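You operate a simulated robot arm through the tools that you are given. There is no shell and no other tool. Be economical: measure what you need, move in short steps, check, and stop when the job is done.

Carry out the task below with a simulated robot arm. There is one attempt and no reset: what you move stays moved.

JOB
Heat the solder pot to 400 and tin the pins of bobbin B2.
Fine: open the damper and flux the pins first; bobbin back on its peg, heater off.

It is judged by the outcome, as a careful person would: the job done as asked, and still so three seconds after it is handed in. It fails if anything else is knocked over, pushed out of place, dropped, spilled or broken.

ROBOT AND FRAMES
A 7-joint arm with a two-finger parallel gripper, fixed in place. Base frame: the origin is at the foot of the arm, x ahead of it, y to its left, z up. Units: cm, rad, N and s.
Its first joint turns from -2.897 to 2.897 rad. Payload 3.43 kg.
Tool frame: the origin (TCP) lies between the finger pads and is the grasp point; the fingertips stand 3 cm ahead of it; z points along the fingers, y is the line along which they close. Largest opening 9.4 cm; finger width 2.8, thickness 1; the body of the gripper, 5 by 9.6 cm, starts 5.5 cm behind the TCP.
Orientation is told as [roll, pitch, yaw] about the base's x, y, z axes, in that order, counted from this pose: with the fingers straight down and closing along the base's y, the tool's x points along the base's -x, its y along +y and its z along -z.

CONTROLS
- The arm moves only by the tool apply_moves. Its argument "series" is a list of rows, each an object (a shift or turn left out is 0, a gripper value left out holds the last) with "xyz": the shift along the tool's x, y, z in cm, a list of three; "dr": the turn, a rotation vector about the tool's x, y, z in rad, a list of three. In form: [{"xyz": [x, y, z], "dr": [ax, ay, az]}, ...]. A call has 1 to 12 rows; each row is the pose to reach, as a shift and turn from the pose commanded when the call began, along the tool's axes at that moment. "hand" is the gripper command, from -1 (shut) to 1 (fully open), values between in proportion, set as the call begins (left out, the last holds). Rows are played at 5 a second. More than 5 cm and 0.15 rad between two rows, or a gripper value outside its range, and nothing of the call is played. Where a pose cannot be reached the arm comes as near as it can. A force on the tool above 40 N (or 10 N above the force at the start of the call, whichever is more), or a blocked arm, ends the call early, and 0.2 s more pass. Each finger travels about 4.5 cm/s and halts on what it meets, pressing with about 36 N; the grip force reading is that of the motor and also rises with nothing between the fingers. The clock runs only during rows and for 0.2 s after the last one: add rows that repeat a pose to give the fingers time. The reply holds the time, the measured pose of the TCP, the force on the tool along the base axes, the opening and the grip force, in the units named above and with some noise, with the torque about the TCP (base axes, N m) and any sound that the robot's microphone picked up, and new pictures: "pictures" is both (left out), scene, wrist or none.
- Cameras (640 x 400 px; columns grow to the right, rows downward): "scene" is fixed at [39.93, -65.03, 155.76]; the picture's right is [0.79, 0.61, 0.00], its down [0.19, -0.24, -0.95] and it looks along [-0.58, 0.75, -0.31] (base axes); focal length 214 px, centre (320, 200). "wrist" rides on the gripper at [7.6, 1.4, -10.3] in the tool frame; the picture's right is [-0.18, 0.98, 0.00], its down [-0.75, -0.14, -0.64] and it looks along [-0.63, -0.12, 0.77] (tool axes); focal length 243 px, centre (320, 200). There is no depth. A picture from a camera that has moved, and an enlarged one, comes with that camera's place and axes in the base frame and with its lens.
- move_column(by): slides the trunk up (or, below 0, down) by that many cm; the arm rides with it, the base frame stays. It gives what a move gives, with no picture.
- close_up(camera, box): a new picture of the part [left, top, right, bottom] of that camera's present view, enlarged. The clock stands still meanwhile.
- finish_job(): hands the job in; it is judged then, once.

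Work in short steps. Places have to be worked out from the pictures, the camera data and where the tool is seen: move nearer, look again, correct. Check each grasp and each placing, and mend what went wrong. You have 120 turns and 200 pictures in all, those below and enlarged ones among them. Open the gripper and draw the arm clear of the work before you hand the job in, unless the task says otherwise; then end with one line.

The tools are called after "Request:" as a command line: name --argument value ..., lists and objects as JSON in quotes. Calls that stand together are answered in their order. apply_moves: Moves the arm, as the interface text tells. Its arguments: {"type":"object","properties":{"series":{"type":"array","items":{"type":"object","properties":{"xyz":{"type":"array","items":{"type":"number"}},"dr":{"type":"array","items":{"type":"number"}}}}},"hand":{"type":"number"},"pictures":{"type":"string","enum":["both","scene","wrist","none"]}},"required":["series"]} The other tools are called the same way: move_column (by) slides the trunk up or down; close_up (camera, box) takes an enlarged picture of a part of a camera's view; finish_job () hands the job in.

At the start:

```text
clock: 0.0
eef_pos: [20.82, -45.73, 136.24]
orientation: [0.001, 0.0, 0.0]
wrist_force: [-0.4, -0.3, 0.3]
wrist_torque: [-0.02, 0.02, 0.01]
opening: 9.4
gripper_force: 0.0
trunk travel left (down, up): [-32.5, 16.5]
```

scene: 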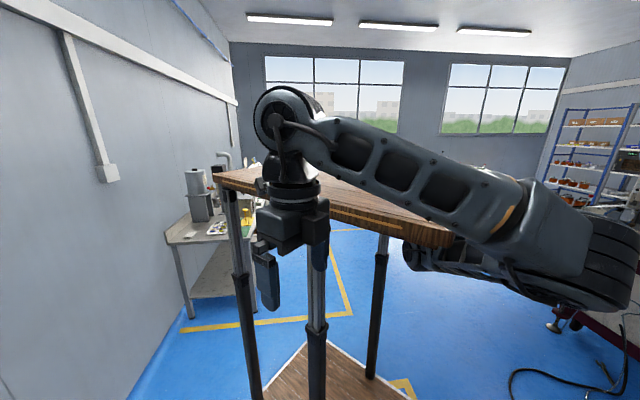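
wrist: 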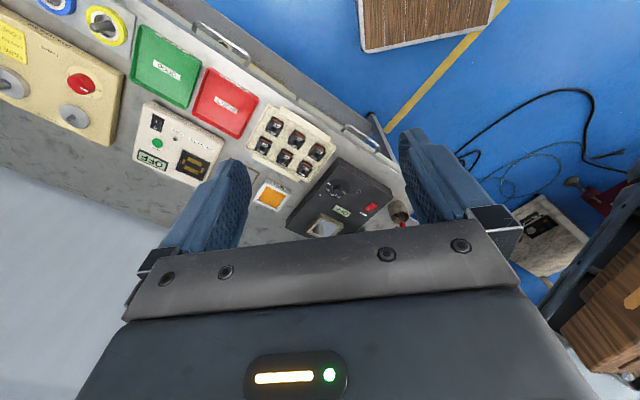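

The wrist view shows a bench with devices below the gripper. I'll enlarge both views to read them.

Request:
close_up --camera "wrist" --box '[0, 0, 220, 200]'

Request:
close_up --camera "wrist" --box '[220, 80, 440, 240]'

Request:
close_up --camera "scene" --box '[150, 130, 290, 260]'

```text
2.00 times, centred on (110, 100) of wrist
camera zoom: at [13.07, -44.4, 146.4], right [0.18, 0.98, 0.0], down [0.75, -0.14, 0.64], along [0.63, -0.12, -0.77], focal length 485 px, centre (740, 400)
```

zoom: 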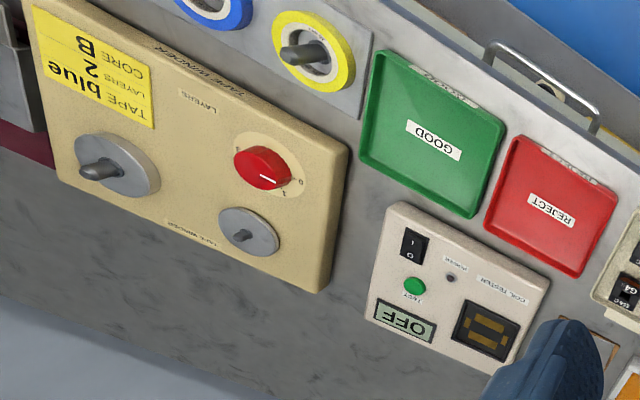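

```text
2.50 times, centred on (330, 160) of wrist
camera zoom: at [13.07, -44.4, 146.4], right [0.18, 0.98, 0.0], down [0.75, -0.14, 0.64], along [0.63, -0.12, -0.77], focal length 606 px, centre (295, 300)
```

zoom: 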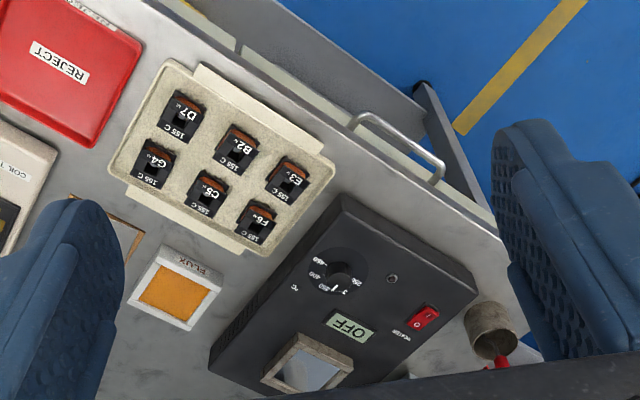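

```text
3.08 times, centred on (220, 195) of scene
camera zoom: at [39.93, -65.03, 155.76], right [0.79, 0.61, 0.0], down [0.19, -0.24, -0.95], along [-0.58, 0.75, -0.31], focal length 660 px, centre (628, 215)
```

zoom: 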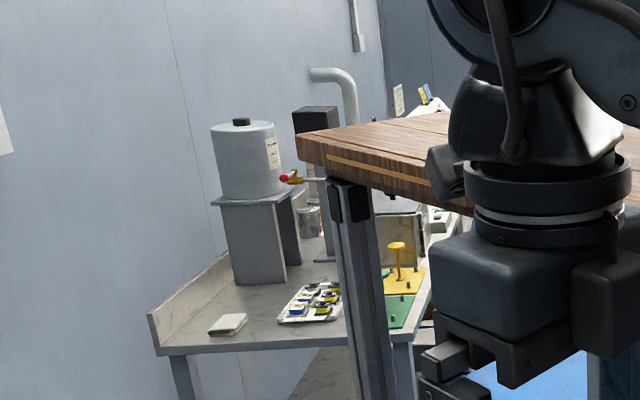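

The scene camera looks away from the bench, so the wrist camera has to do the work. The bench's long axis runs along about (0.81, 0.585); I'll turn the tool to line up with it and look again.

Request:
apply_moves --series '[{"dr": [0, 0, 0.14]}, {"dr": [0, 0, 0.28]}, {"dr": [0, 0, 0.42]}, {"dr": [0, 0, 0.56]}, {"dr": [0, 0, 0.7]}, {"dr": [0, 0, 0.84]}, {"dr": [0, 0, 0.94]}]' --pictures "both"

```text
clock: 1.6
eef_pos: [20.62, -45.66, 136.22]
orientation: [0.0, -0.001, -0.943]
wrist_force: [-0.9, 0.6, -0.3]
wrist_torque: [0.0, 0.0, 0.0]
opening: 9.36
gripper_force: 0.1
trunk travel left (down, up): [-32.5, 16.5]
camera wrist: at [17.33, -38.76, 146.42], right [0.9, 0.43, 0.0], down [0.33, -0.69, 0.64], along [0.27, -0.58, -0.77], focal length 243 px, centre (320, 200)
```

scene: 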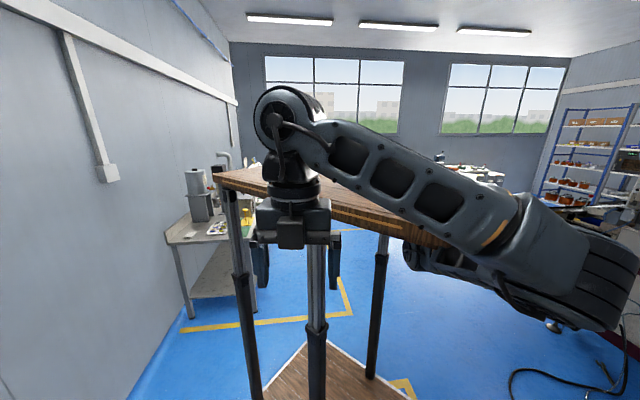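
wrist: 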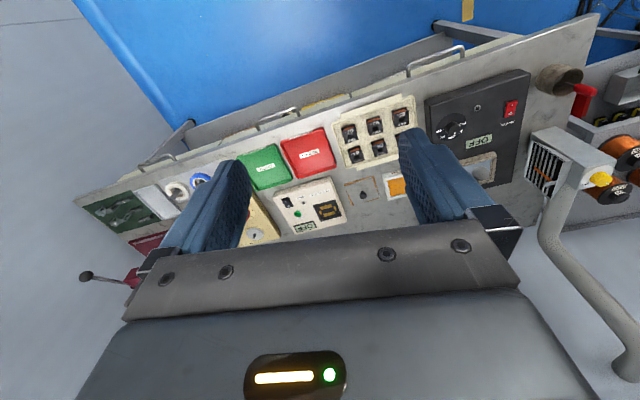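

The solder pot, flux pad, hood with a yellow knob and bobbin tray are at the robot-right end of the bench. I'll shift 25 cm along the bench for a second viewpoint, to triangulate.

Request:
apply_moves --series '[{"xyz": [0, 4.5, 0]}, {"xyz": [0, 9, 0]}, {"xyz": [0, 13.5, 0]}, {"xyz": [0, 18, 0]}, {"xyz": [0, 22, 0]}, {"xyz": [0, 25, 0]}]' --pictures "wrist"

```text
clock: 3.0
eef_pos: [41.21, -31.11, 136.14]
orientation: [-0.001, -0.001, -0.941]
wrist_force: [-0.6, -0.5, 0.0]
wrist_torque: [0.03, -0.03, -0.01]
opening: 9.4
gripper_force: 0.0
trunk travel left (down, up): [-32.5, 16.5]
camera wrist: at [37.81, -24.18, 146.35], right [0.9, 0.43, 0.0], down [0.33, -0.69, 0.64], along [0.28, -0.58, -0.77], focal length 243 px, centre (320, 200)
```

wrist: 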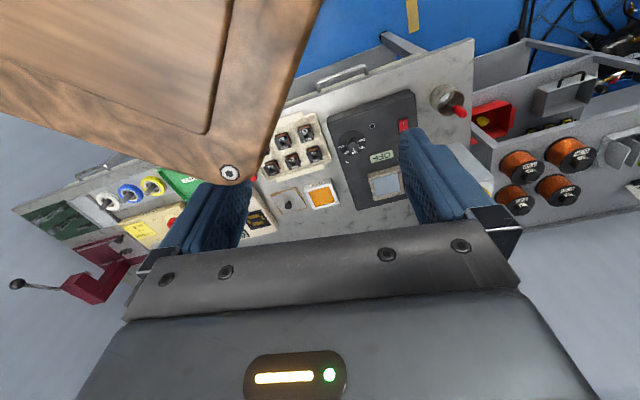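

The wooden plate is the arm's own lift platform. Enlarging for precise points.

Request:
close_up --camera "wrist" --box '[240, 60, 480, 210]'

```text
2.67 times, centred on (360, 135) of wrist
camera zoom: at [37.81, -24.18, 146.35], right [0.9, 0.43, 0.0], down [0.33, -0.69, 0.64], along [0.28, -0.58, -0.77], focal length 647 px, centre (213, 373)
```

zoom: 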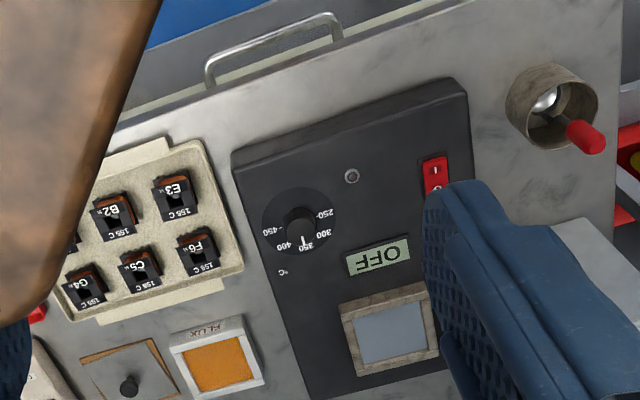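

I'll check the scene view to judge how close the platform's wooden top is to the gripper.

Request:
close_up --camera "scene" --box '[0, 0, 640, 400]'

```text
1.00 times, centred on (320, 200) of scene (not enlarged: the box is as wide or as high as the picture)
camera zoom: at [39.93, -65.03, 155.76], right [0.79, 0.61, 0.0], down [0.19, -0.24, -0.95], along [-0.58, 0.75, -0.31], focal length 214 px, centre (320, 200)
```

zoom: 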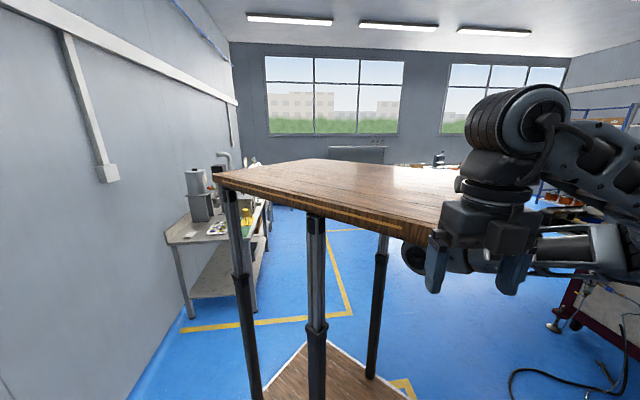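

The lift's wooden top ends near v≈44 (outward distance), just behind the gripper at about z 139. I'll move outward first, then along the bench toward the bobbin tray, then down 20 cm.

Request:
apply_moves --series '[{"xyz": [-4.5, 0, 0]}, {"xyz": [-8.6, 0, 0]}, {"xyz": [-8.6, -4.5, 0]}, {"xyz": [-8.6, -9, 0]}, {"xyz": [-8.6, -13, 0]}, {"xyz": [-8.6, -13, 4]}, {"xyz": [-8.6, -13, 8]}, {"xyz": [-8.6, -13, 12]}, {"xyz": [-8.6, -13, 16]}, {"xyz": [-8.6, -13, 20]}]' --pictures "both"

```text
clock: 5.2
eef_pos: [35.57, -45.42, 116.15]
orientation: [-0.001, 0.002, -0.941]
wrist_force: [0.3, 0.6, 0.2]
wrist_torque: [-0.03, -0.05, 0.01]
opening: 9.42
gripper_force: 0.1
trunk travel left (down, up): [-32.5, 16.5]
camera wrist: at [32.17, -38.53, 126.4], right [0.9, 0.43, 0.0], down [0.33, -0.69, 0.64], along [0.28, -0.58, -0.77], focal length 243 px, centre (320, 200)
```

scene: 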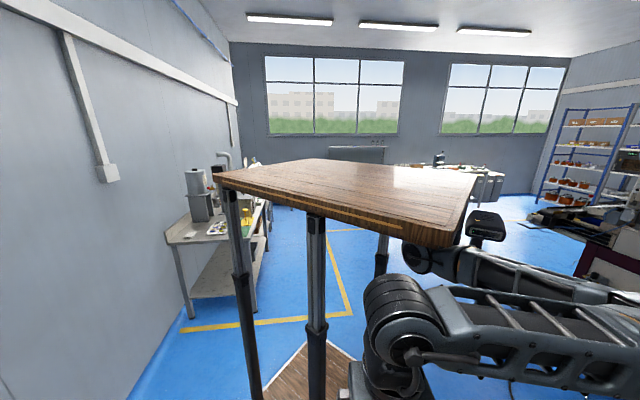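
wrist: 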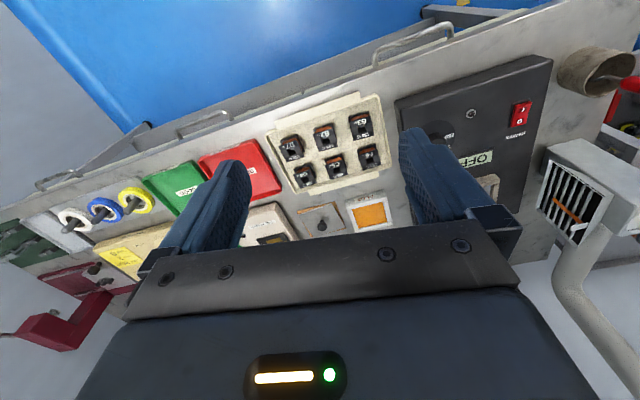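

B2 comes out near u≈0.9, v≈68.3, z≈86 in my bench-aligned frame. I'll enlarge the tray, the pot and the damper.

Request:
close_up --camera "wrist" --box '[260, 90, 410, 240]'

Request:
close_up --camera "wrist" --box '[400, 20, 640, 250]'

```text
2.67 times, centred on (335, 165) of wrist
camera zoom: at [32.17, -38.53, 126.4], right [0.9, 0.43, 0.0], down [0.33, -0.69, 0.64], along [0.28, -0.58, -0.77], focal length 647 px, centre (280, 293)
```

zoom: 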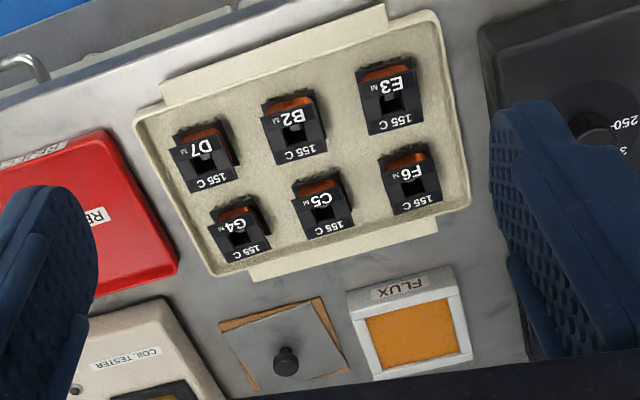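

```text
1.74 times, centred on (520, 135) of wrist
camera zoom: at [32.17, -38.53, 126.4], right [0.9, 0.43, 0.0], down [0.33, -0.69, 0.64], along [0.28, -0.58, -0.77], focal length 422 px, centre (-28, 313)
```

zoom: 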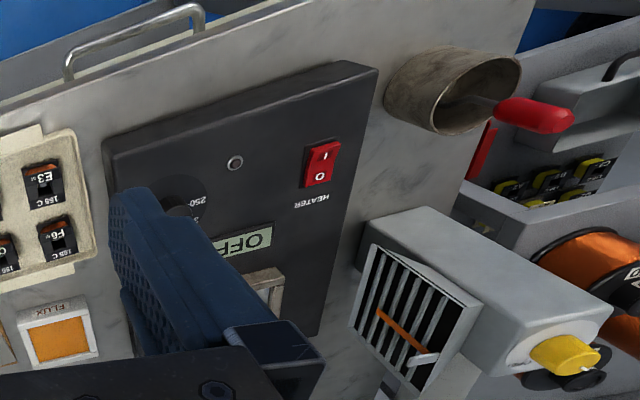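

The red-handled tool in the cup looks like a skimmer, and the damper is the yellow knob on the fume hood at about u≈45.6, v≈82, z≈103. I'll move over there for a clearer look.

Request:
apply_moves --series '[{"xyz": [0, 4.8, 0]}, {"xyz": [0, 9.6, 0]}, {"xyz": [0, 14.4, 0]}, {"xyz": [0, 19.2, 0]}, {"xyz": [0, 23.5, -2]}, {"xyz": [0, 27.5, -4.5]}, {"xyz": [0, 31.5, -7]}, {"xyz": [0, 35.5, -9.5]}, {"xyz": [0, 39, -12]}, {"xyz": [0, 40, -14]}]' --pictures "both"

```text
clock: 7.4
eef_pos: [67.88, -22.04, 130.04]
orientation: [0.001, 0.003, -0.94]
wrist_force: [0.0, 0.3, 0.1]
wrist_torque: [0.0, 0.0, 0.0]
opening: 9.4
gripper_force: 0.0
trunk travel left (down, up): [-32.5, 16.5]
camera wrist: at [64.45, -15.23, 140.25], right [0.9, 0.43, 0.0], down [0.33, -0.69, 0.64], along [0.28, -0.58, -0.77], focal length 243 px, centre (320, 200)
```

scene: 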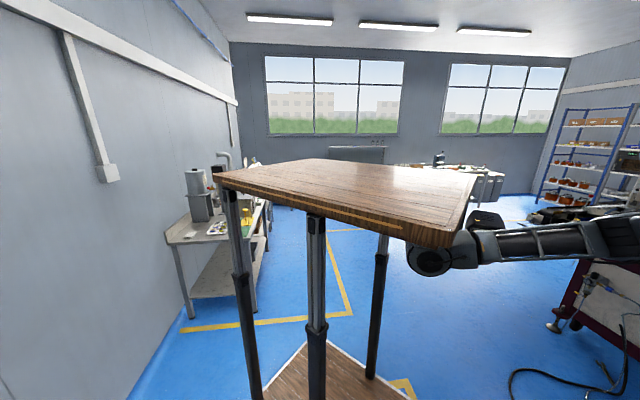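
wrist: 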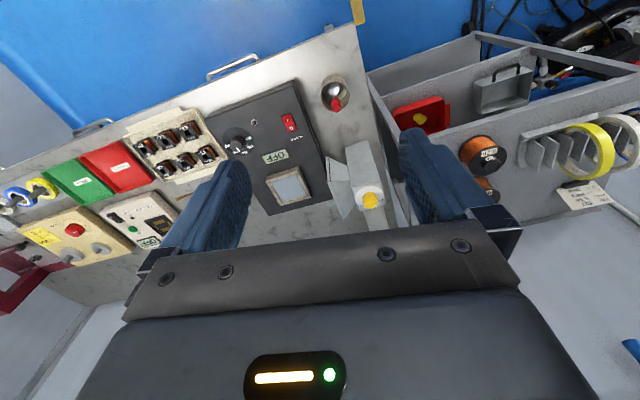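

Request:
close_up --camera "wrist" --box '[240, 70, 420, 230]'

Request:
close_up --camera "wrist" --box '[310, 140, 410, 230]'

```text
2.50 times, centred on (330, 150) of wrist
camera zoom: at [64.45, -15.23, 140.25], right [0.9, 0.43, 0.0], down [0.33, -0.69, 0.64], along [0.28, -0.58, -0.77], focal length 606 px, centre (295, 325)
```

zoom: 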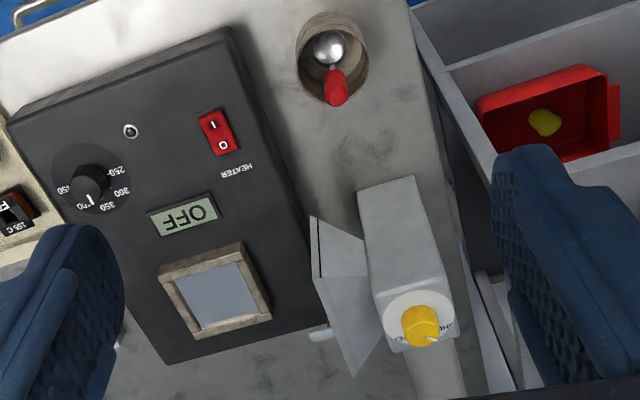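

```text
4.44 times, centred on (360, 185) of wrist
camera zoom: at [64.45, -15.23, 140.25], right [0.9, 0.43, 0.0], down [0.33, -0.69, 0.64], along [0.28, -0.58, -0.77], focal length 1078 px, centre (142, 267)
```

zoom: 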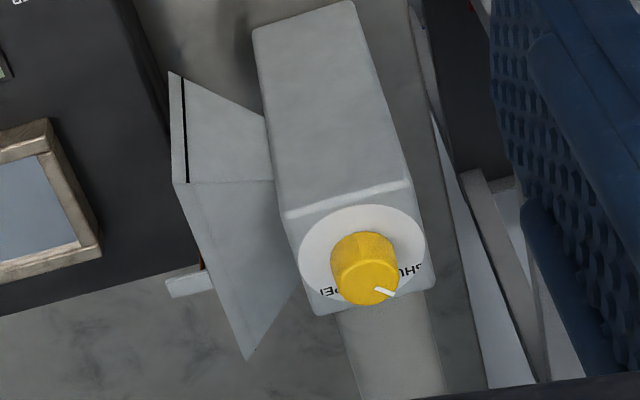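

The knob sits on top of the hood with a vertical axis: pointer at SHUT, about (71, -40) and z 102 in base axes. The bench axis turns out to be 45° in the base, so I'll turn to yaw -0.785 and approach the knob.

Request:
apply_moves --series '[{"dr": [0, 0, -0.08]}, {"dr": [0, 0, -0.157]}, {"xyz": [-4.4, 1, 0], "dr": [0, 0, -0.157]}, {"xyz": [-8.4, 2, 2], "dr": [0, 0, -0.157]}, {"xyz": [-12.4, 3, 4], "dr": [0, 0, -0.157]}, {"xyz": [-15.9, 4.1, 7], "dr": [0, 0, -0.157]}, {"xyz": [-15.9, 4.1, 10], "dr": [0, 0, -0.157]}]' --pictures "wrist"

```text
clock: 9.0
eef_pos: [80.59, -32.58, 120.15]
orientation: [0.001, 0.0, -0.784]
wrist_force: [-0.5, 0.1, 0.8]
wrist_torque: [0.02, -0.04, 0.0]
opening: 9.4
gripper_force: 0.0
trunk travel left (down, up): [-32.5, 16.5]
camera wrist: at [76.06, -26.28, 130.3], right [0.82, 0.57, 0.0], down [0.43, -0.63, 0.64], along [0.36, -0.53, -0.77], focal length 243 px, centre (320, 200)
```

wrist: 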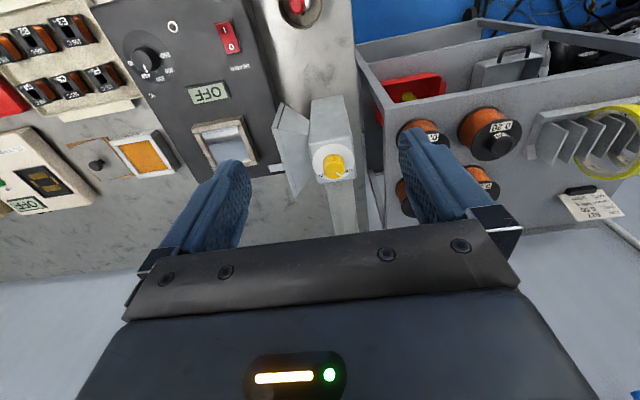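

Request:
close_up --camera "wrist" --box '[295, 130, 375, 190]'

Request:
close_up --camera "wrist" --box '[100, 0, 300, 180]'

```text
6.67 times, centred on (335, 160) of wrist
camera zoom: at [76.06, -26.28, 130.3], right [0.82, 0.57, 0.0], down [0.43, -0.63, 0.64], along [0.36, -0.53, -0.77], focal length 1618 px, centre (220, 467)
```

zoom: 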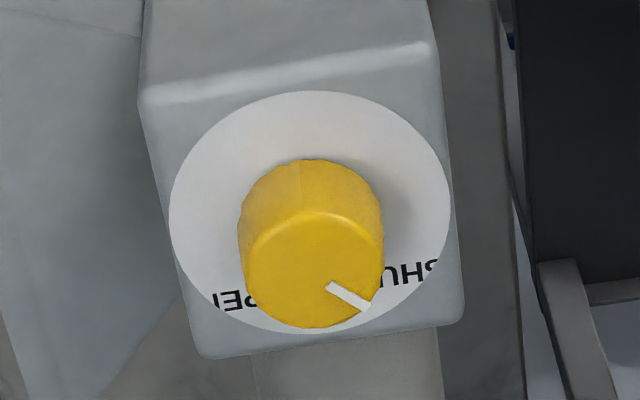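

```text
2.22 times, centred on (200, 90) of wrist
camera zoom: at [76.06, -26.28, 130.3], right [0.82, 0.57, 0.0], down [0.43, -0.63, 0.64], along [0.36, -0.53, -0.77], focal length 539 px, centre (587, 444)
```

zoom: 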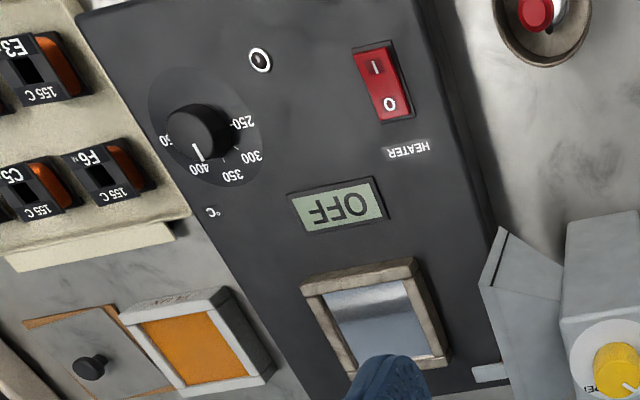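

SHUT and OPEN are 90° apart, so opening means a clockwise quarter turn seen from above (+tool z). I'll pre-rotate by -0.785, part-close the gripper and go above the knob at z 110.

Request:
apply_moves --series '[{"xyz": [-2, 0, 0], "dr": [0, 0, -0.14]}, {"xyz": [-4, 0, 1], "dr": [0, 0, -0.28]}, {"xyz": [-6, 0, 3], "dr": [0, 0, -0.42]}, {"xyz": [-8, -0.1, 5], "dr": [0, 0, -0.56]}, {"xyz": [-10.2, -0.1, 7], "dr": [0, 0, -0.7]}, {"xyz": [-10.2, -0.1, 10], "dr": [0, 0, -0.785]}]' --hand 0.17 --pictures "wrist"

```text
clock: 10.4
eef_pos: [87.94, -39.68, 109.78]
orientation: [0.0, 0.0, 0.003]
wrist_force: [-0.8, 0.1, 0.2]
wrist_torque: [0.01, 0.0, 0.0]
opening: 5.5
gripper_force: 0.1
trunk travel left (down, up): [-32.5, 16.5]
camera wrist: at [80.26, -38.4, 120.01], right [0.18, 0.98, 0.0], down [0.75, -0.14, 0.64], along [0.63, -0.12, -0.77], focal length 243 px, centre (320, 200)
```

wrist: 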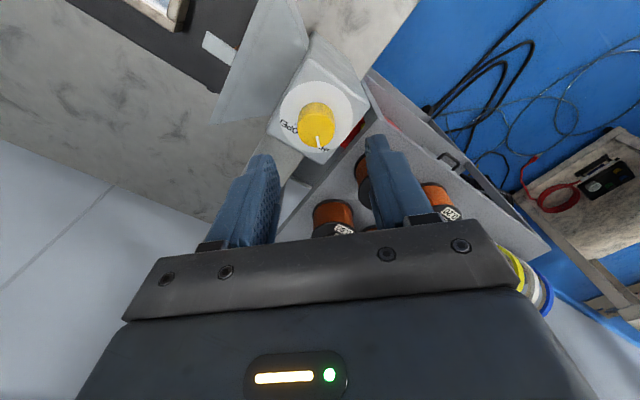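

Request:
close_up --camera "wrist" --box '[270, 75, 370, 165]'

```text
4.44 times, centred on (320, 120) of wrist
camera zoom: at [80.26, -38.4, 120.01], right [0.18, 0.98, 0.0], down [0.75, -0.14, 0.64], along [0.63, -0.12, -0.77], focal length 1078 px, centre (320, 556)
```

zoom: 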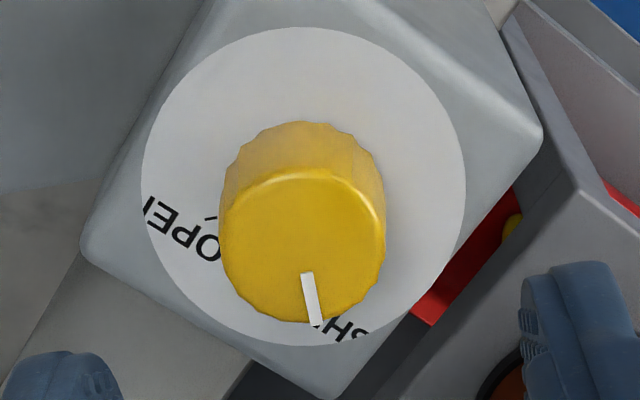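

Knob: centre (87.8, -40.2), disc at z 100, top at 102.4. I'll descend with the fingertips to about 100.6 and then close.

Request:
apply_moves --series '[{"xyz": [0.14, -0.5, 2]}, {"xyz": [0.14, -0.5, 4]}, {"xyz": [0.14, -0.5, 5.2]}, {"xyz": [0.14, -0.5, 6.1]}, {"xyz": [0.14, -0.5, 6.1]}]' --pictures "wrist"

Request:
apply_moves --series '[{}, {}, {}, {}]' --hand -1 --pictures "wrist"

```text
clock: 11.6
eef_pos: [87.43, -40.14, 103.73]
orientation: [0.0, 0.0, 0.002]
wrist_force: [-0.4, -1.2, -0.1]
wrist_torque: [0.03, -0.02, 0.01]
opening: 5.49
gripper_force: 0.0
trunk travel left (down, up): [-32.5, 16.5]
camera wrist: at [79.88, -38.9, 113.98], right [0.18, 0.98, 0.0], down [0.75, -0.14, 0.64], along [0.63, -0.12, -0.77], focal length 243 px, centre (320, 200)
```

wrist: 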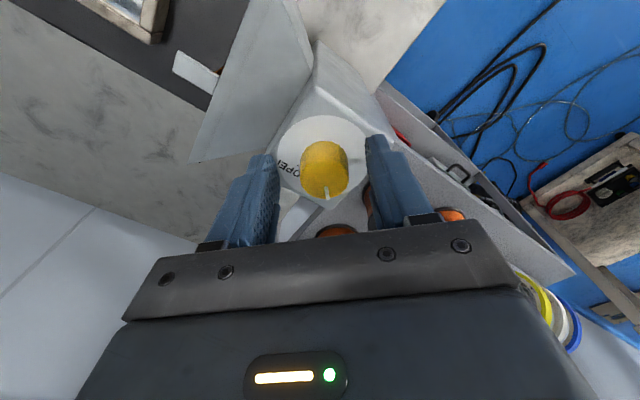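

```text
clock: 12.6
eef_pos: [87.61, -39.97, 103.84]
orientation: [0.001, -0.001, 0.003]
wrist_force: [-2.1, 16.6, -0.4]
wrist_torque: [0.56, 0.37, 0.07]
opening: 2.98
gripper_force: 44.6
trunk travel left (down, up): [-32.5, 16.5]
camera wrist: at [79.94, -38.75, 114.0], right [0.18, 0.98, 0.0], down [0.75, -0.14, 0.64], along [0.63, -0.11, -0.77], focal length 243 px, centre (320, 200)
```

wrist: 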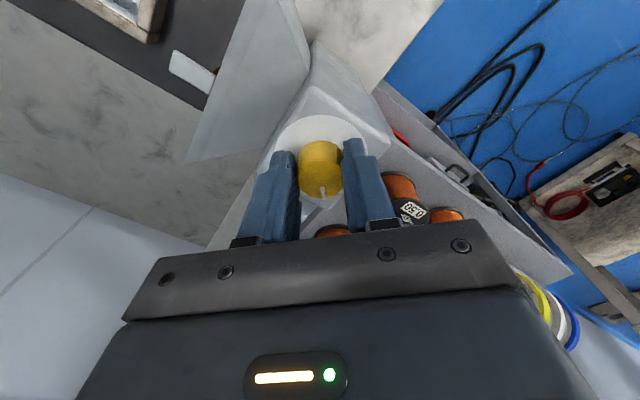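

Gripped at 2.98 cm with a slight side load. I'll ease 0.3 cm in y and turn +1.57.

Request:
apply_moves --series '[{"xyz": [0, 0.3, 0], "dr": [0, 0, 0.1]}, {"xyz": [0, 0.3, 0], "dr": [0, 0, 0.24]}, {"xyz": [0, 0.3, 0], "dr": [0, 0, 0.38]}, {"xyz": [0, 0.3, 0], "dr": [0, 0, 0.52]}, {"xyz": [0, 0.3, 0], "dr": [0, 0, 0.66]}, {"xyz": [0, 0.3, 0], "dr": [0, 0, 0.8]}, {"xyz": [0, 0.3, 0], "dr": [0, 0, 0.94]}, {"xyz": [0, 0.3, 0], "dr": [0, 0, 1.08]}, {"xyz": [0, 0.3, 0], "dr": [0, 0, 1.22]}, {"xyz": [0, 0.3, 0], "dr": [0, 0, 1.36]}, {"xyz": [0, 0.3, 0], "dr": [0, 0, 1.48]}, {"xyz": [0, 0.3, 0], "dr": [0, 0, 1.57]}]' --pictures "wrist"

```text
clock: 15.1
eef_pos: [87.83, -39.84, 103.91]
orientation: [0.005, 0.001, -1.005]
wrist_force: [10.4, -0.5, -9.5]
wrist_torque: [-0.43, -0.58, -0.01]
opening: 2.94
gripper_force: 44.7
out of reach, approached as far as the arm can: row 8, 9, 10, 11, 12
trunk travel left (down, up): [-32.5, 16.5]
stopped in row 12: the force on the tool passed its limit at 40 N (the readings are from after the stop); the commanded pose is now the measured one
camera wrist: at [84.79, -32.68, 114.06], right [0.93, 0.37, 0.0], down [0.28, -0.71, 0.64], along [0.24, -0.59, -0.77], focal length 243 px, centre (320, 200)
```

wrist: 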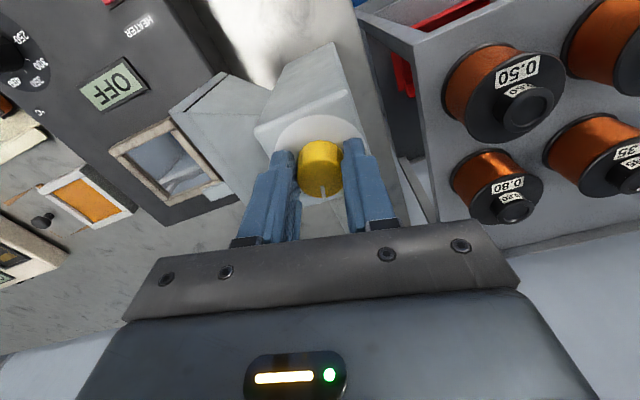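

The wrist joint limit stopped me after about 1 rad. I'll release, turn back by 0.9 and regrasp for the rest.

Request:
apply_moves --series '[{}, {}, {}]' --hand 0.17 --pictures "none"

Request:
apply_moves --series '[{"dr": [0, 0, -0.14]}, {"dr": [0, 0, -0.28]}, {"dr": [0, 0, -0.42]}, {"dr": [0, 0, -0.56]}, {"dr": [0, 0, -0.7]}, {"dr": [0, 0, -0.84]}, {"dr": [0, 0, -0.98]}]' --pictures "wrist"

Request:
close_up --camera "wrist" --box '[270, 95, 370, 220]'

```text
clock: 15.8
eef_pos: [87.54, -39.7, 103.94]
orientation: [0.003, 0.002, -1.007]
wrist_force: [0.0, -0.1, -0.7]
wrist_torque: [0.0, 0.05, -0.03]
opening: 5.49
gripper_force: 0.1
trunk travel left (down, up): [-32.5, 16.5]
```

```text
clock: 17.4
eef_pos: [87.62, -39.81, 103.84]
orientation: [0.004, -0.001, -0.025]
wrist_force: [0.2, -0.6, 0.3]
wrist_torque: [0.03, 0.02, 0.0]
opening: 5.49
gripper_force: 0.0
trunk travel left (down, up): [-32.5, 16.5]
camera wrist: at [79.96, -38.32, 114.07], right [0.21, 0.98, 0.0], down [0.75, -0.16, 0.64], along [0.63, -0.13, -0.77], focal length 243 px, centre (320, 200)
```

wrist: 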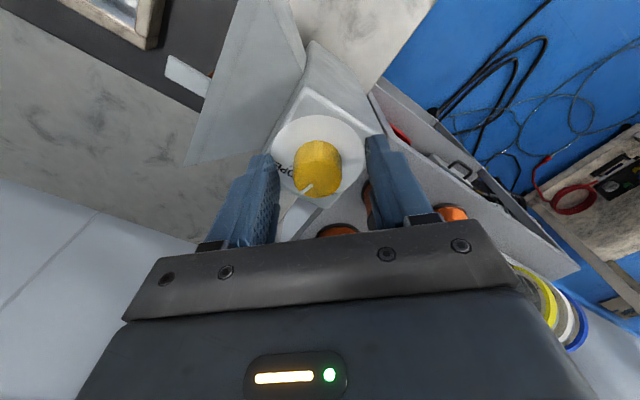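

```text
3.20 times, centred on (320, 158) of wrist
camera zoom: at [79.96, -38.32, 114.07], right [0.21, 0.98, 0.0], down [0.75, -0.16, 0.64], along [0.63, -0.13, -0.77], focal length 776 px, centre (320, 336)
```

zoom: 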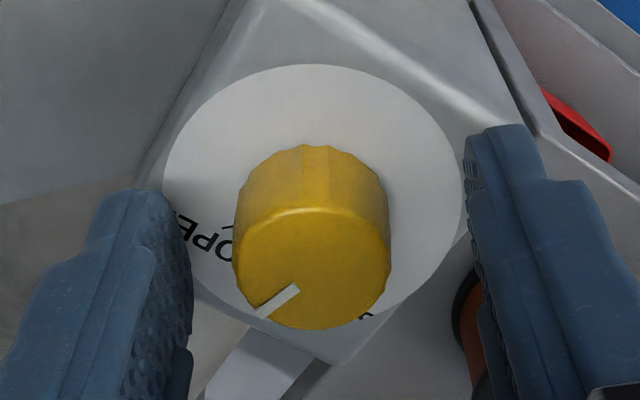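

About 55° done. Regrasp and turn the last 0.6 rad.

Request:
apply_moves --series '[{"xyz": [0, -0.1, 0]}, {"xyz": [0, -0.1, 0]}, {"xyz": [0, -0.1, 0]}, {"xyz": [0, -0.1, 0]}]' --hand -1 --pictures "none"

Request:
apply_moves --series '[{"dr": [0, 0, 0.14]}, {"dr": [0, 0, 0.28]}, {"dr": [0, 0, 0.42]}, {"dr": [0, 0, 0.54]}, {"dr": [0, 0, 0.62]}, {"dr": [0, 0, 0.62]}]' --pictures "none"

Request:
apply_moves --series '[{}, {}, {}]' --hand 0.17 --pictures "wrist"

```text
clock: 18.4
eef_pos: [87.54, -39.97, 103.8]
orientation: [0.003, -0.002, -0.026]
wrist_force: [0.5, -6.4, -0.8]
wrist_torque: [-0.22, -0.34, -0.02]
opening: 2.9
gripper_force: 45.1
trunk travel left (down, up): [-32.5, 16.5]
```

```text
clock: 19.9
eef_pos: [87.6, -39.81, 103.98]
orientation: [0.004, 0.003, -0.646]
wrist_force: [-0.5, -0.9, -1.6]
wrist_torque: [0.37, 0.61, 0.66]
opening: 2.93
gripper_force: 44.8
trunk travel left (down, up): [-32.5, 16.5]
```

```text
clock: 20.6
eef_pos: [87.63, -39.85, 103.99]
orientation: [0.004, 0.001, -0.648]
wrist_force: [0.1, 0.5, 0.8]
wrist_torque: [0.04, -0.01, -0.02]
opening: 5.47
gripper_force: 0.2
trunk travel left (down, up): [-32.5, 16.5]
camera wrist: at [82.29, -34.24, 114.16], right [0.74, 0.67, 0.0], down [0.52, -0.57, 0.64], along [0.43, -0.47, -0.77], focal length 243 px, centre (320, 200)
```

wrist: 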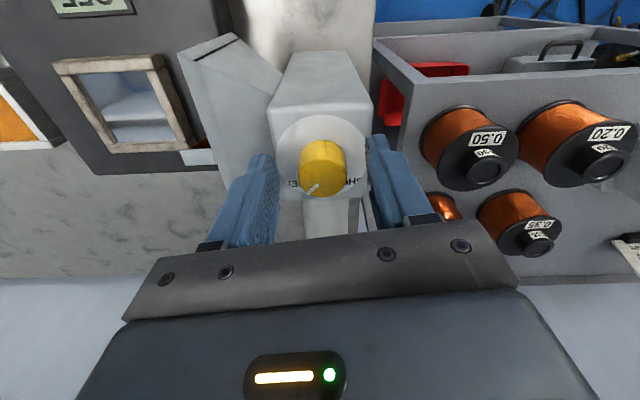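

The torque rose at the end, suggesting the stop. I'll rise and inspect.

Request:
apply_moves --series '[{"xyz": [0, 0, -4]}, {"xyz": [0, 0, -8]}, {"xyz": [4, 0, -12]}, {"xyz": [8, 0, -14]}]' --pictures "wrist"

Request:
close_up --camera "wrist" --box '[280, 110, 380, 190]'

Request:
close_up --camera "wrist" --box '[100, 0, 320, 180]'

```text
refused: row 3 steps farther than a row can; nothing moved
```

```text
5.00 times, centred on (330, 150) of wrist
camera zoom: at [82.29, -34.24, 114.16], right [0.74, 0.67, 0.0], down [0.52, -0.57, 0.64], along [0.43, -0.47, -0.77], focal length 1213 px, centre (270, 450)
```

zoom: 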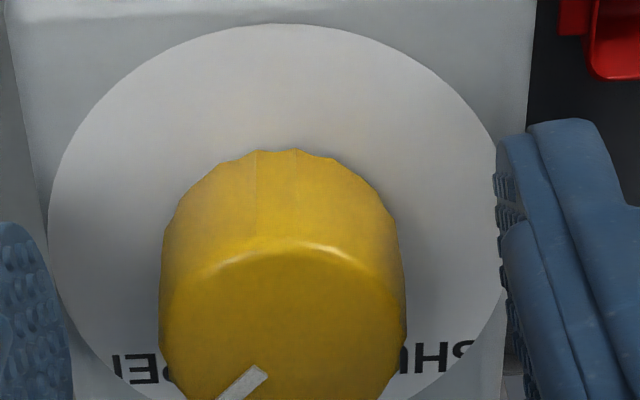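

```text
2.22 times, centred on (210, 90) of wrist
camera zoom: at [82.29, -34.24, 114.16], right [0.74, 0.67, 0.0], down [0.52, -0.57, 0.64], along [0.43, -0.47, -0.77], focal length 539 px, centre (564, 444)
```

zoom: 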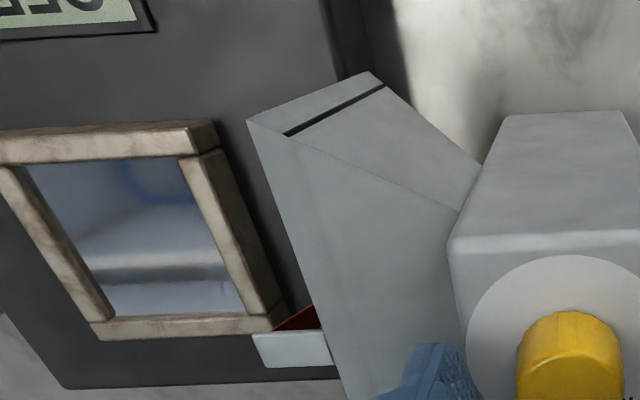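

Request:
apply_moves --series '[{"xyz": [0, 0, -4]}, {"xyz": [0, 0, -8]}, {"xyz": [3, 0, -12]}, {"xyz": [6, 0, -15]}]' --pictures "wrist"

Request:
close_up --camera "wrist" --box '[270, 80, 390, 190]'

```text
clock: 21.6
eef_pos: [82.8, -36.28, 119.01]
orientation: [0.003, 0.003, -0.649]
wrist_force: [-0.8, -0.6, 0.4]
wrist_torque: [0.03, 0.0, -0.01]
opening: 5.49
gripper_force: 0.0
trunk travel left (down, up): [-32.5, 16.5]
camera wrist: at [77.44, -30.68, 129.14], right [0.74, 0.67, 0.0], down [0.52, -0.57, 0.64], along [0.43, -0.47, -0.77], focal length 243 px, centre (320, 200)
```

wrist: 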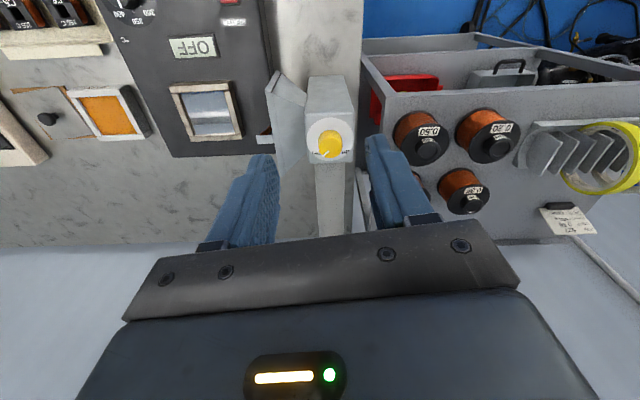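

```text
3.64 times, centred on (330, 135) of wrist
camera zoom: at [77.44, -30.68, 129.14], right [0.74, 0.67, 0.0], down [0.52, -0.57, 0.64], along [0.43, -0.47, -0.77], focal length 882 px, centre (284, 436)
```

zoom: 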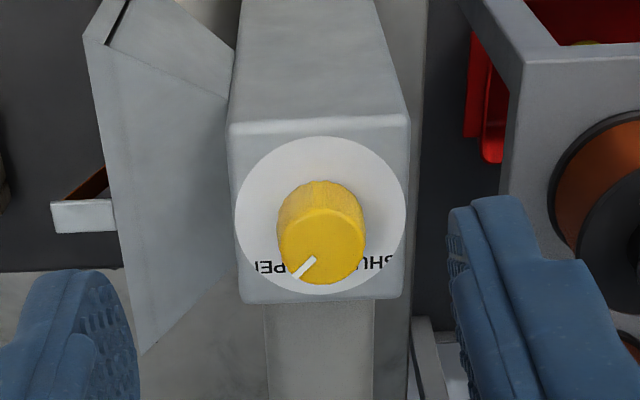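

The damper pointer is at OPEN. Next, move above the temperature dial (about 58.4, -47.5), yaw -0.785, z 112.

Request:
apply_moves --series '[{"xyz": [2.5, -3.3, 0], "dr": [0, 0, 0.07]}, {"xyz": [5, -6.6, 0], "dr": [0, 0, 0.136]}, {"xyz": [7.5, -9.9, 0], "dr": [0, 0, 0.136]}, {"xyz": [10, -13.2, 1], "dr": [0, 0, 0.136]}, {"xyz": [12.5, -16.5, 2], "dr": [0, 0, 0.136]}, {"xyz": [15, -19.8, 4], "dr": [0, 0, 0.136]}, {"xyz": [17.3, -23, 6], "dr": [0, 0, 0.136]}, {"xyz": [17.3, -23, 8], "dr": [0, 0, 0.136]}]' --pictures "wrist"

Request:
close_up --camera "wrist" --box '[260, 80, 440, 220]'

```text
clock: 23.4
eef_pos: [54.98, -44.14, 111.04]
orientation: [0.003, 0.002, -0.781]
wrist_force: [-0.1, 0.8, -0.2]
wrist_torque: [0.03, 0.02, 0.04]
opening: 5.51
gripper_force: 0.1
trunk travel left (down, up): [-32.5, 16.5]
camera wrist: at [50.6, -37.81, 121.2], right [0.82, 0.57, 0.0], down [0.43, -0.63, 0.64], along [0.36, -0.53, -0.77], focal length 243 px, centre (320, 200)
```

wrist: 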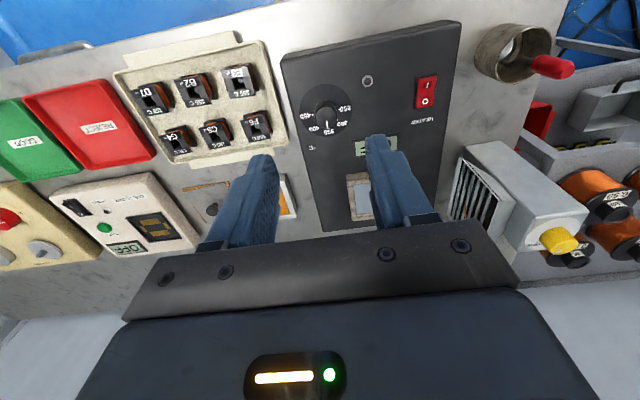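

```text
2.86 times, centred on (350, 150) of wrist
camera zoom: at [50.6, -37.81, 121.2], right [0.82, 0.57, 0.0], down [0.43, -0.63, 0.64], along [0.36, -0.53, -0.77], focal length 693 px, centre (234, 343)
```

zoom: 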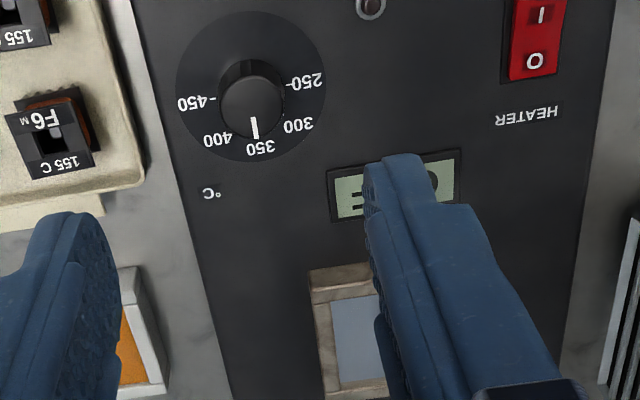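

The dial points at 350, and 400 is 45° further clockwise from above (+tool z). Knob centre about p 7.4, q 75.15, top z 88. I'll pre-rotate -0.39 and descend to z 96.

Request:
apply_moves --series '[{"xyz": [-2.5, -0.1, 3], "dr": [0, 0, -0.13]}, {"xyz": [-5, -0.26, 6], "dr": [0, 0, -0.26]}, {"xyz": [-5, -0.26, 10], "dr": [0, 0, -0.39]}, {"xyz": [-5, -0.26, 15], "dr": [0, 0, -0.39]}]' --pictures "wrist"

Request:
close_up --camera "wrist" --box '[260, 80, 380, 190]'

```text
clock: 24.4
eef_pos: [58.32, -47.97, 95.9]
orientation: [0.001, -0.001, -0.392]
wrist_force: [-1.0, 0.2, -0.1]
wrist_torque: [0.01, 0.03, 0.01]
opening: 5.5
gripper_force: 0.1
trunk travel left (down, up): [-32.5, 16.5]
camera wrist: at [51.7, -43.84, 106.24], right [0.54, 0.84, 0.0], down [0.64, -0.42, 0.64], along [0.54, -0.35, -0.77], focal length 243 px, centre (320, 200)
```

wrist: 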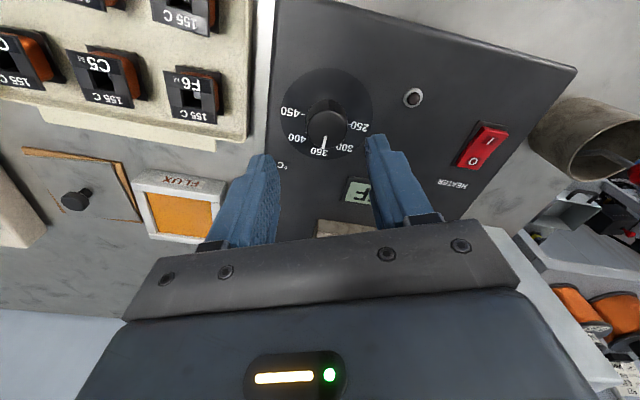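

```text
3.64 times, centred on (320, 135) of wrist
camera zoom: at [51.7, -43.84, 106.24], right [0.54, 0.84, 0.0], down [0.64, -0.42, 0.64], along [0.54, -0.35, -0.77], focal length 882 px, centre (320, 436)
```

zoom: 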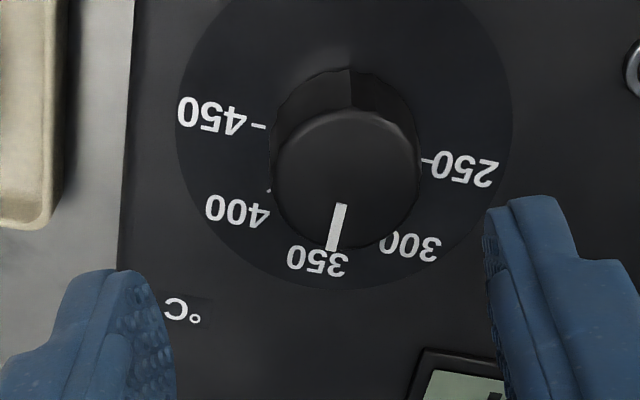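

Offsets: 0.4 in tool y, 0.35 forward. Descend and grip the dial knob.

Request:
apply_moves --series '[{"xyz": [-0.35, 0.4, 2.5]}, {"xyz": [-0.35, 0.4, 4.5]}, {"xyz": [-0.35, 0.4, 5.5]}, {"xyz": [-0.35, 0.4, 6]}, {"xyz": [-0.35, 0.4, 6]}]' --pictures "wrist"

Request:
apply_moves --series '[{}, {}, {}, {}]' --hand -1 --pictures "wrist"

```text
clock: 25.6
eef_pos: [58.76, -47.74, 90.24]
orientation: [0.002, -0.002, -0.391]
wrist_force: [-1.1, 1.3, 11.9]
wrist_torque: [-0.25, 0.31, -0.07]
opening: 5.45
gripper_force: 0.0
trunk travel left (down, up): [-32.5, 16.5]
camera wrist: at [52.26, -43.53, 100.39], right [0.55, 0.84, 0.0], down [0.64, -0.42, 0.64], along [0.54, -0.35, -0.77], focal length 243 px, centre (320, 200)
```

wrist: 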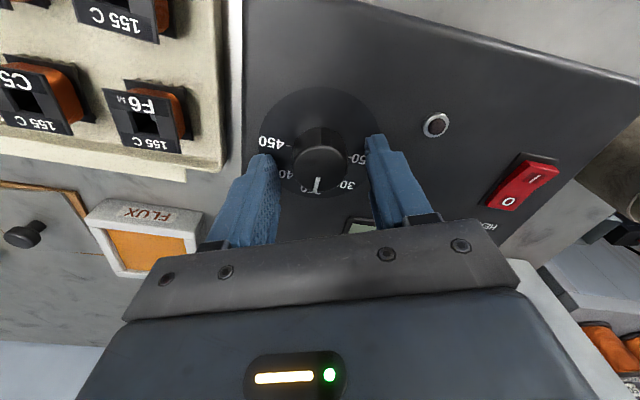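

```text
clock: 26.6
eef_pos: [58.97, -47.64, 90.27]
orientation: [0.003, -0.002, -0.393]
wrist_force: [1.1, 2.0, 26.2]
wrist_torque: [0.13, 0.66, 0.02]
opening: 3.16
gripper_force: 44.9
trunk travel left (down, up): [-32.5, 16.5]
camera wrist: at [52.29, -43.48, 100.4], right [0.55, 0.84, 0.0], down [0.64, -0.42, 0.64], along [0.54, -0.35, -0.77], focal length 243 px, centre (320, 200)
```

wrist: 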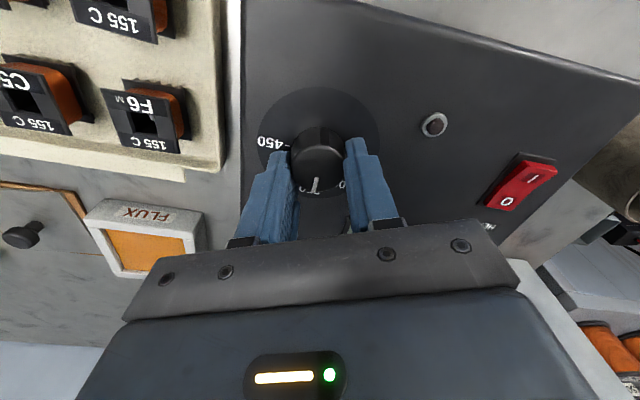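

The tips touch the panel (surface about z 87.2). I'll relieve 0.4 cm and turn +0.785.

Request:
apply_moves --series '[{"xyz": [0, 0, -0.4]}, {"xyz": [0, 0, -0.4], "dr": [0, 0, 0.13]}, {"xyz": [0, 0, -0.4], "dr": [0, 0, 0.26]}, {"xyz": [0, 0, -0.4], "dr": [0, 0, 0.4]}, {"xyz": [0, 0, -0.4], "dr": [0, 0, 0.54]}, {"xyz": [0, 0, -0.4], "dr": [0, 0, 0.67]}, {"xyz": [0, 0, -0.4], "dr": [0, 0, 0.785]}, {"xyz": [0, 0, -0.4], "dr": [0, 0, 0.785]}]' --pictures "none"

Request:
apply_moves --series '[{}, {}, {}]' --hand 0.17 --pictures "none"

Request:
apply_moves --series '[{"xyz": [0, 0, -3]}, {"xyz": [0, 0, -6]}, {"xyz": [0, 0, -10]}, {"xyz": [0, 0, -13]}]' --pictures "wrist"

Request:
close_up --camera "wrist" --box '[260, 80, 380, 190]'

```text
clock: 28.3
eef_pos: [58.62, -47.79, 90.15]
orientation: [-0.006, -0.002, -1.17]
wrist_force: [-3.4, -11.3, -3.0]
wrist_torque: [-0.18, 0.23, 0.04]
opening: 3.15
gripper_force: 44.9
trunk travel left (down, up): [-32.5, 16.5]
stopped in row 8: the force on the tool passed its limit at 40 N (the readings are from after the stop); the commanded pose is now the measured one
```

```text
clock: 29.1
eef_pos: [58.73, -47.81, 90.14]
orientation: [-0.006, 0.0, -1.172]
wrist_force: [0.4, 0.1, 0.7]
wrist_torque: [-0.01, 0.02, 0.02]
opening: 5.48
gripper_force: 0.1
trunk travel left (down, up): [-32.5, 16.5]
```

```text
clock: 30.1
eef_pos: [58.64, -47.94, 103.02]
orientation: [-0.005, 0.001, -1.17]
wrist_force: [0.6, 1.0, 0.0]
wrist_torque: [0.0, 0.0, -0.01]
opening: 5.53
gripper_force: 0.1
trunk travel left (down, up): [-32.5, 16.5]
camera wrist: at [57.07, -40.34, 113.12], right [0.98, 0.21, -0.01], down [0.17, -0.75, 0.64], along [0.13, -0.63, -0.77], focal length 243 px, centre (320, 200)
```

wrist: 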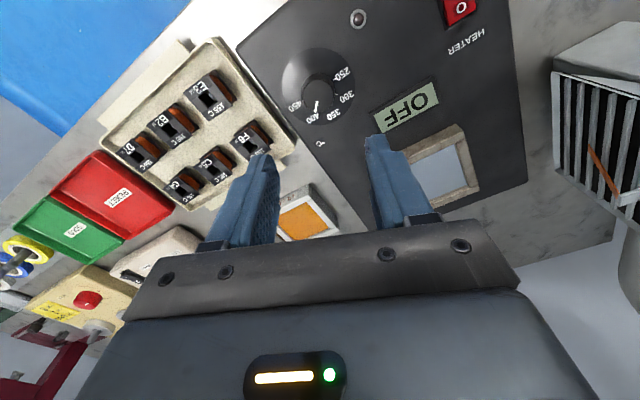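

```text
3.64 times, centred on (320, 135) of wrist
camera zoom: at [57.07, -40.34, 113.12], right [0.98, 0.21, -0.01], down [0.17, -0.75, 0.64], along [0.13, -0.63, -0.77], focal length 882 px, centre (320, 436)
```

zoom: 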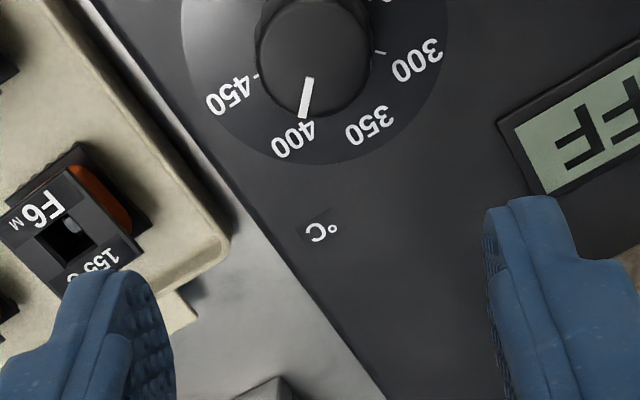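

Dial at 400. Now over to the heater rocker (about 67.5, -37.8) with yaw back at -0.785 and the fingers closed.

Request:
apply_moves --series '[{"xyz": [2, 4, 0], "dr": [0, 0, -0.13]}, {"xyz": [4, 8, 0], "dr": [0, 0, -0.26]}, {"xyz": [5.9, 12, 0], "dr": [0, 0, -0.385]}, {"xyz": [5.9, 12, 2], "dr": [0, 0, -0.385]}, {"xyz": [5.9, 12, 3], "dr": [0, 0, -0.385]}]' --hand -1 --pictures "wrist"

Request:
close_up --camera "wrist" --box '[260, 80, 380, 190]'

```text
clock: 31.3
eef_pos: [67.42, -37.47, 99.99]
orientation: [-0.007, 0.001, -0.783]
wrist_force: [0.2, 0.2, 0.2]
wrist_torque: [0.0, 0.05, -0.02]
opening: 0.0
gripper_force: 32.8
trunk travel left (down, up): [-32.5, 16.5]
camera wrist: at [63.03, -31.25, 110.19], right [0.82, 0.57, 0.0], down [0.44, -0.63, 0.64], along [0.36, -0.53, -0.77], focal length 243 px, centre (320, 200)
```

wrist: 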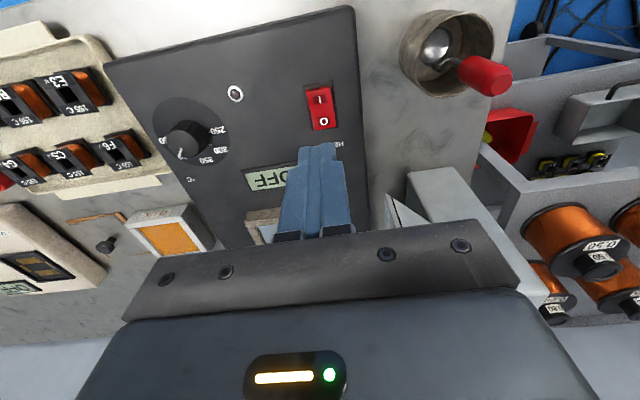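

```text
3.64 times, centred on (320, 135) of wrist
camera zoom: at [63.03, -31.25, 110.19], right [0.82, 0.57, 0.0], down [0.44, -0.63, 0.64], along [0.36, -0.53, -0.77], focal length 882 px, centre (320, 436)
```

zoom: 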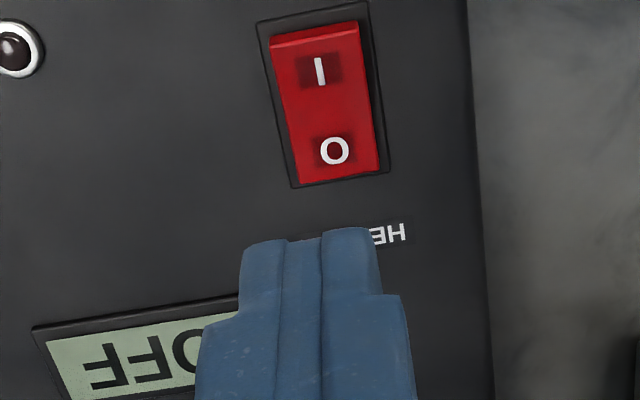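

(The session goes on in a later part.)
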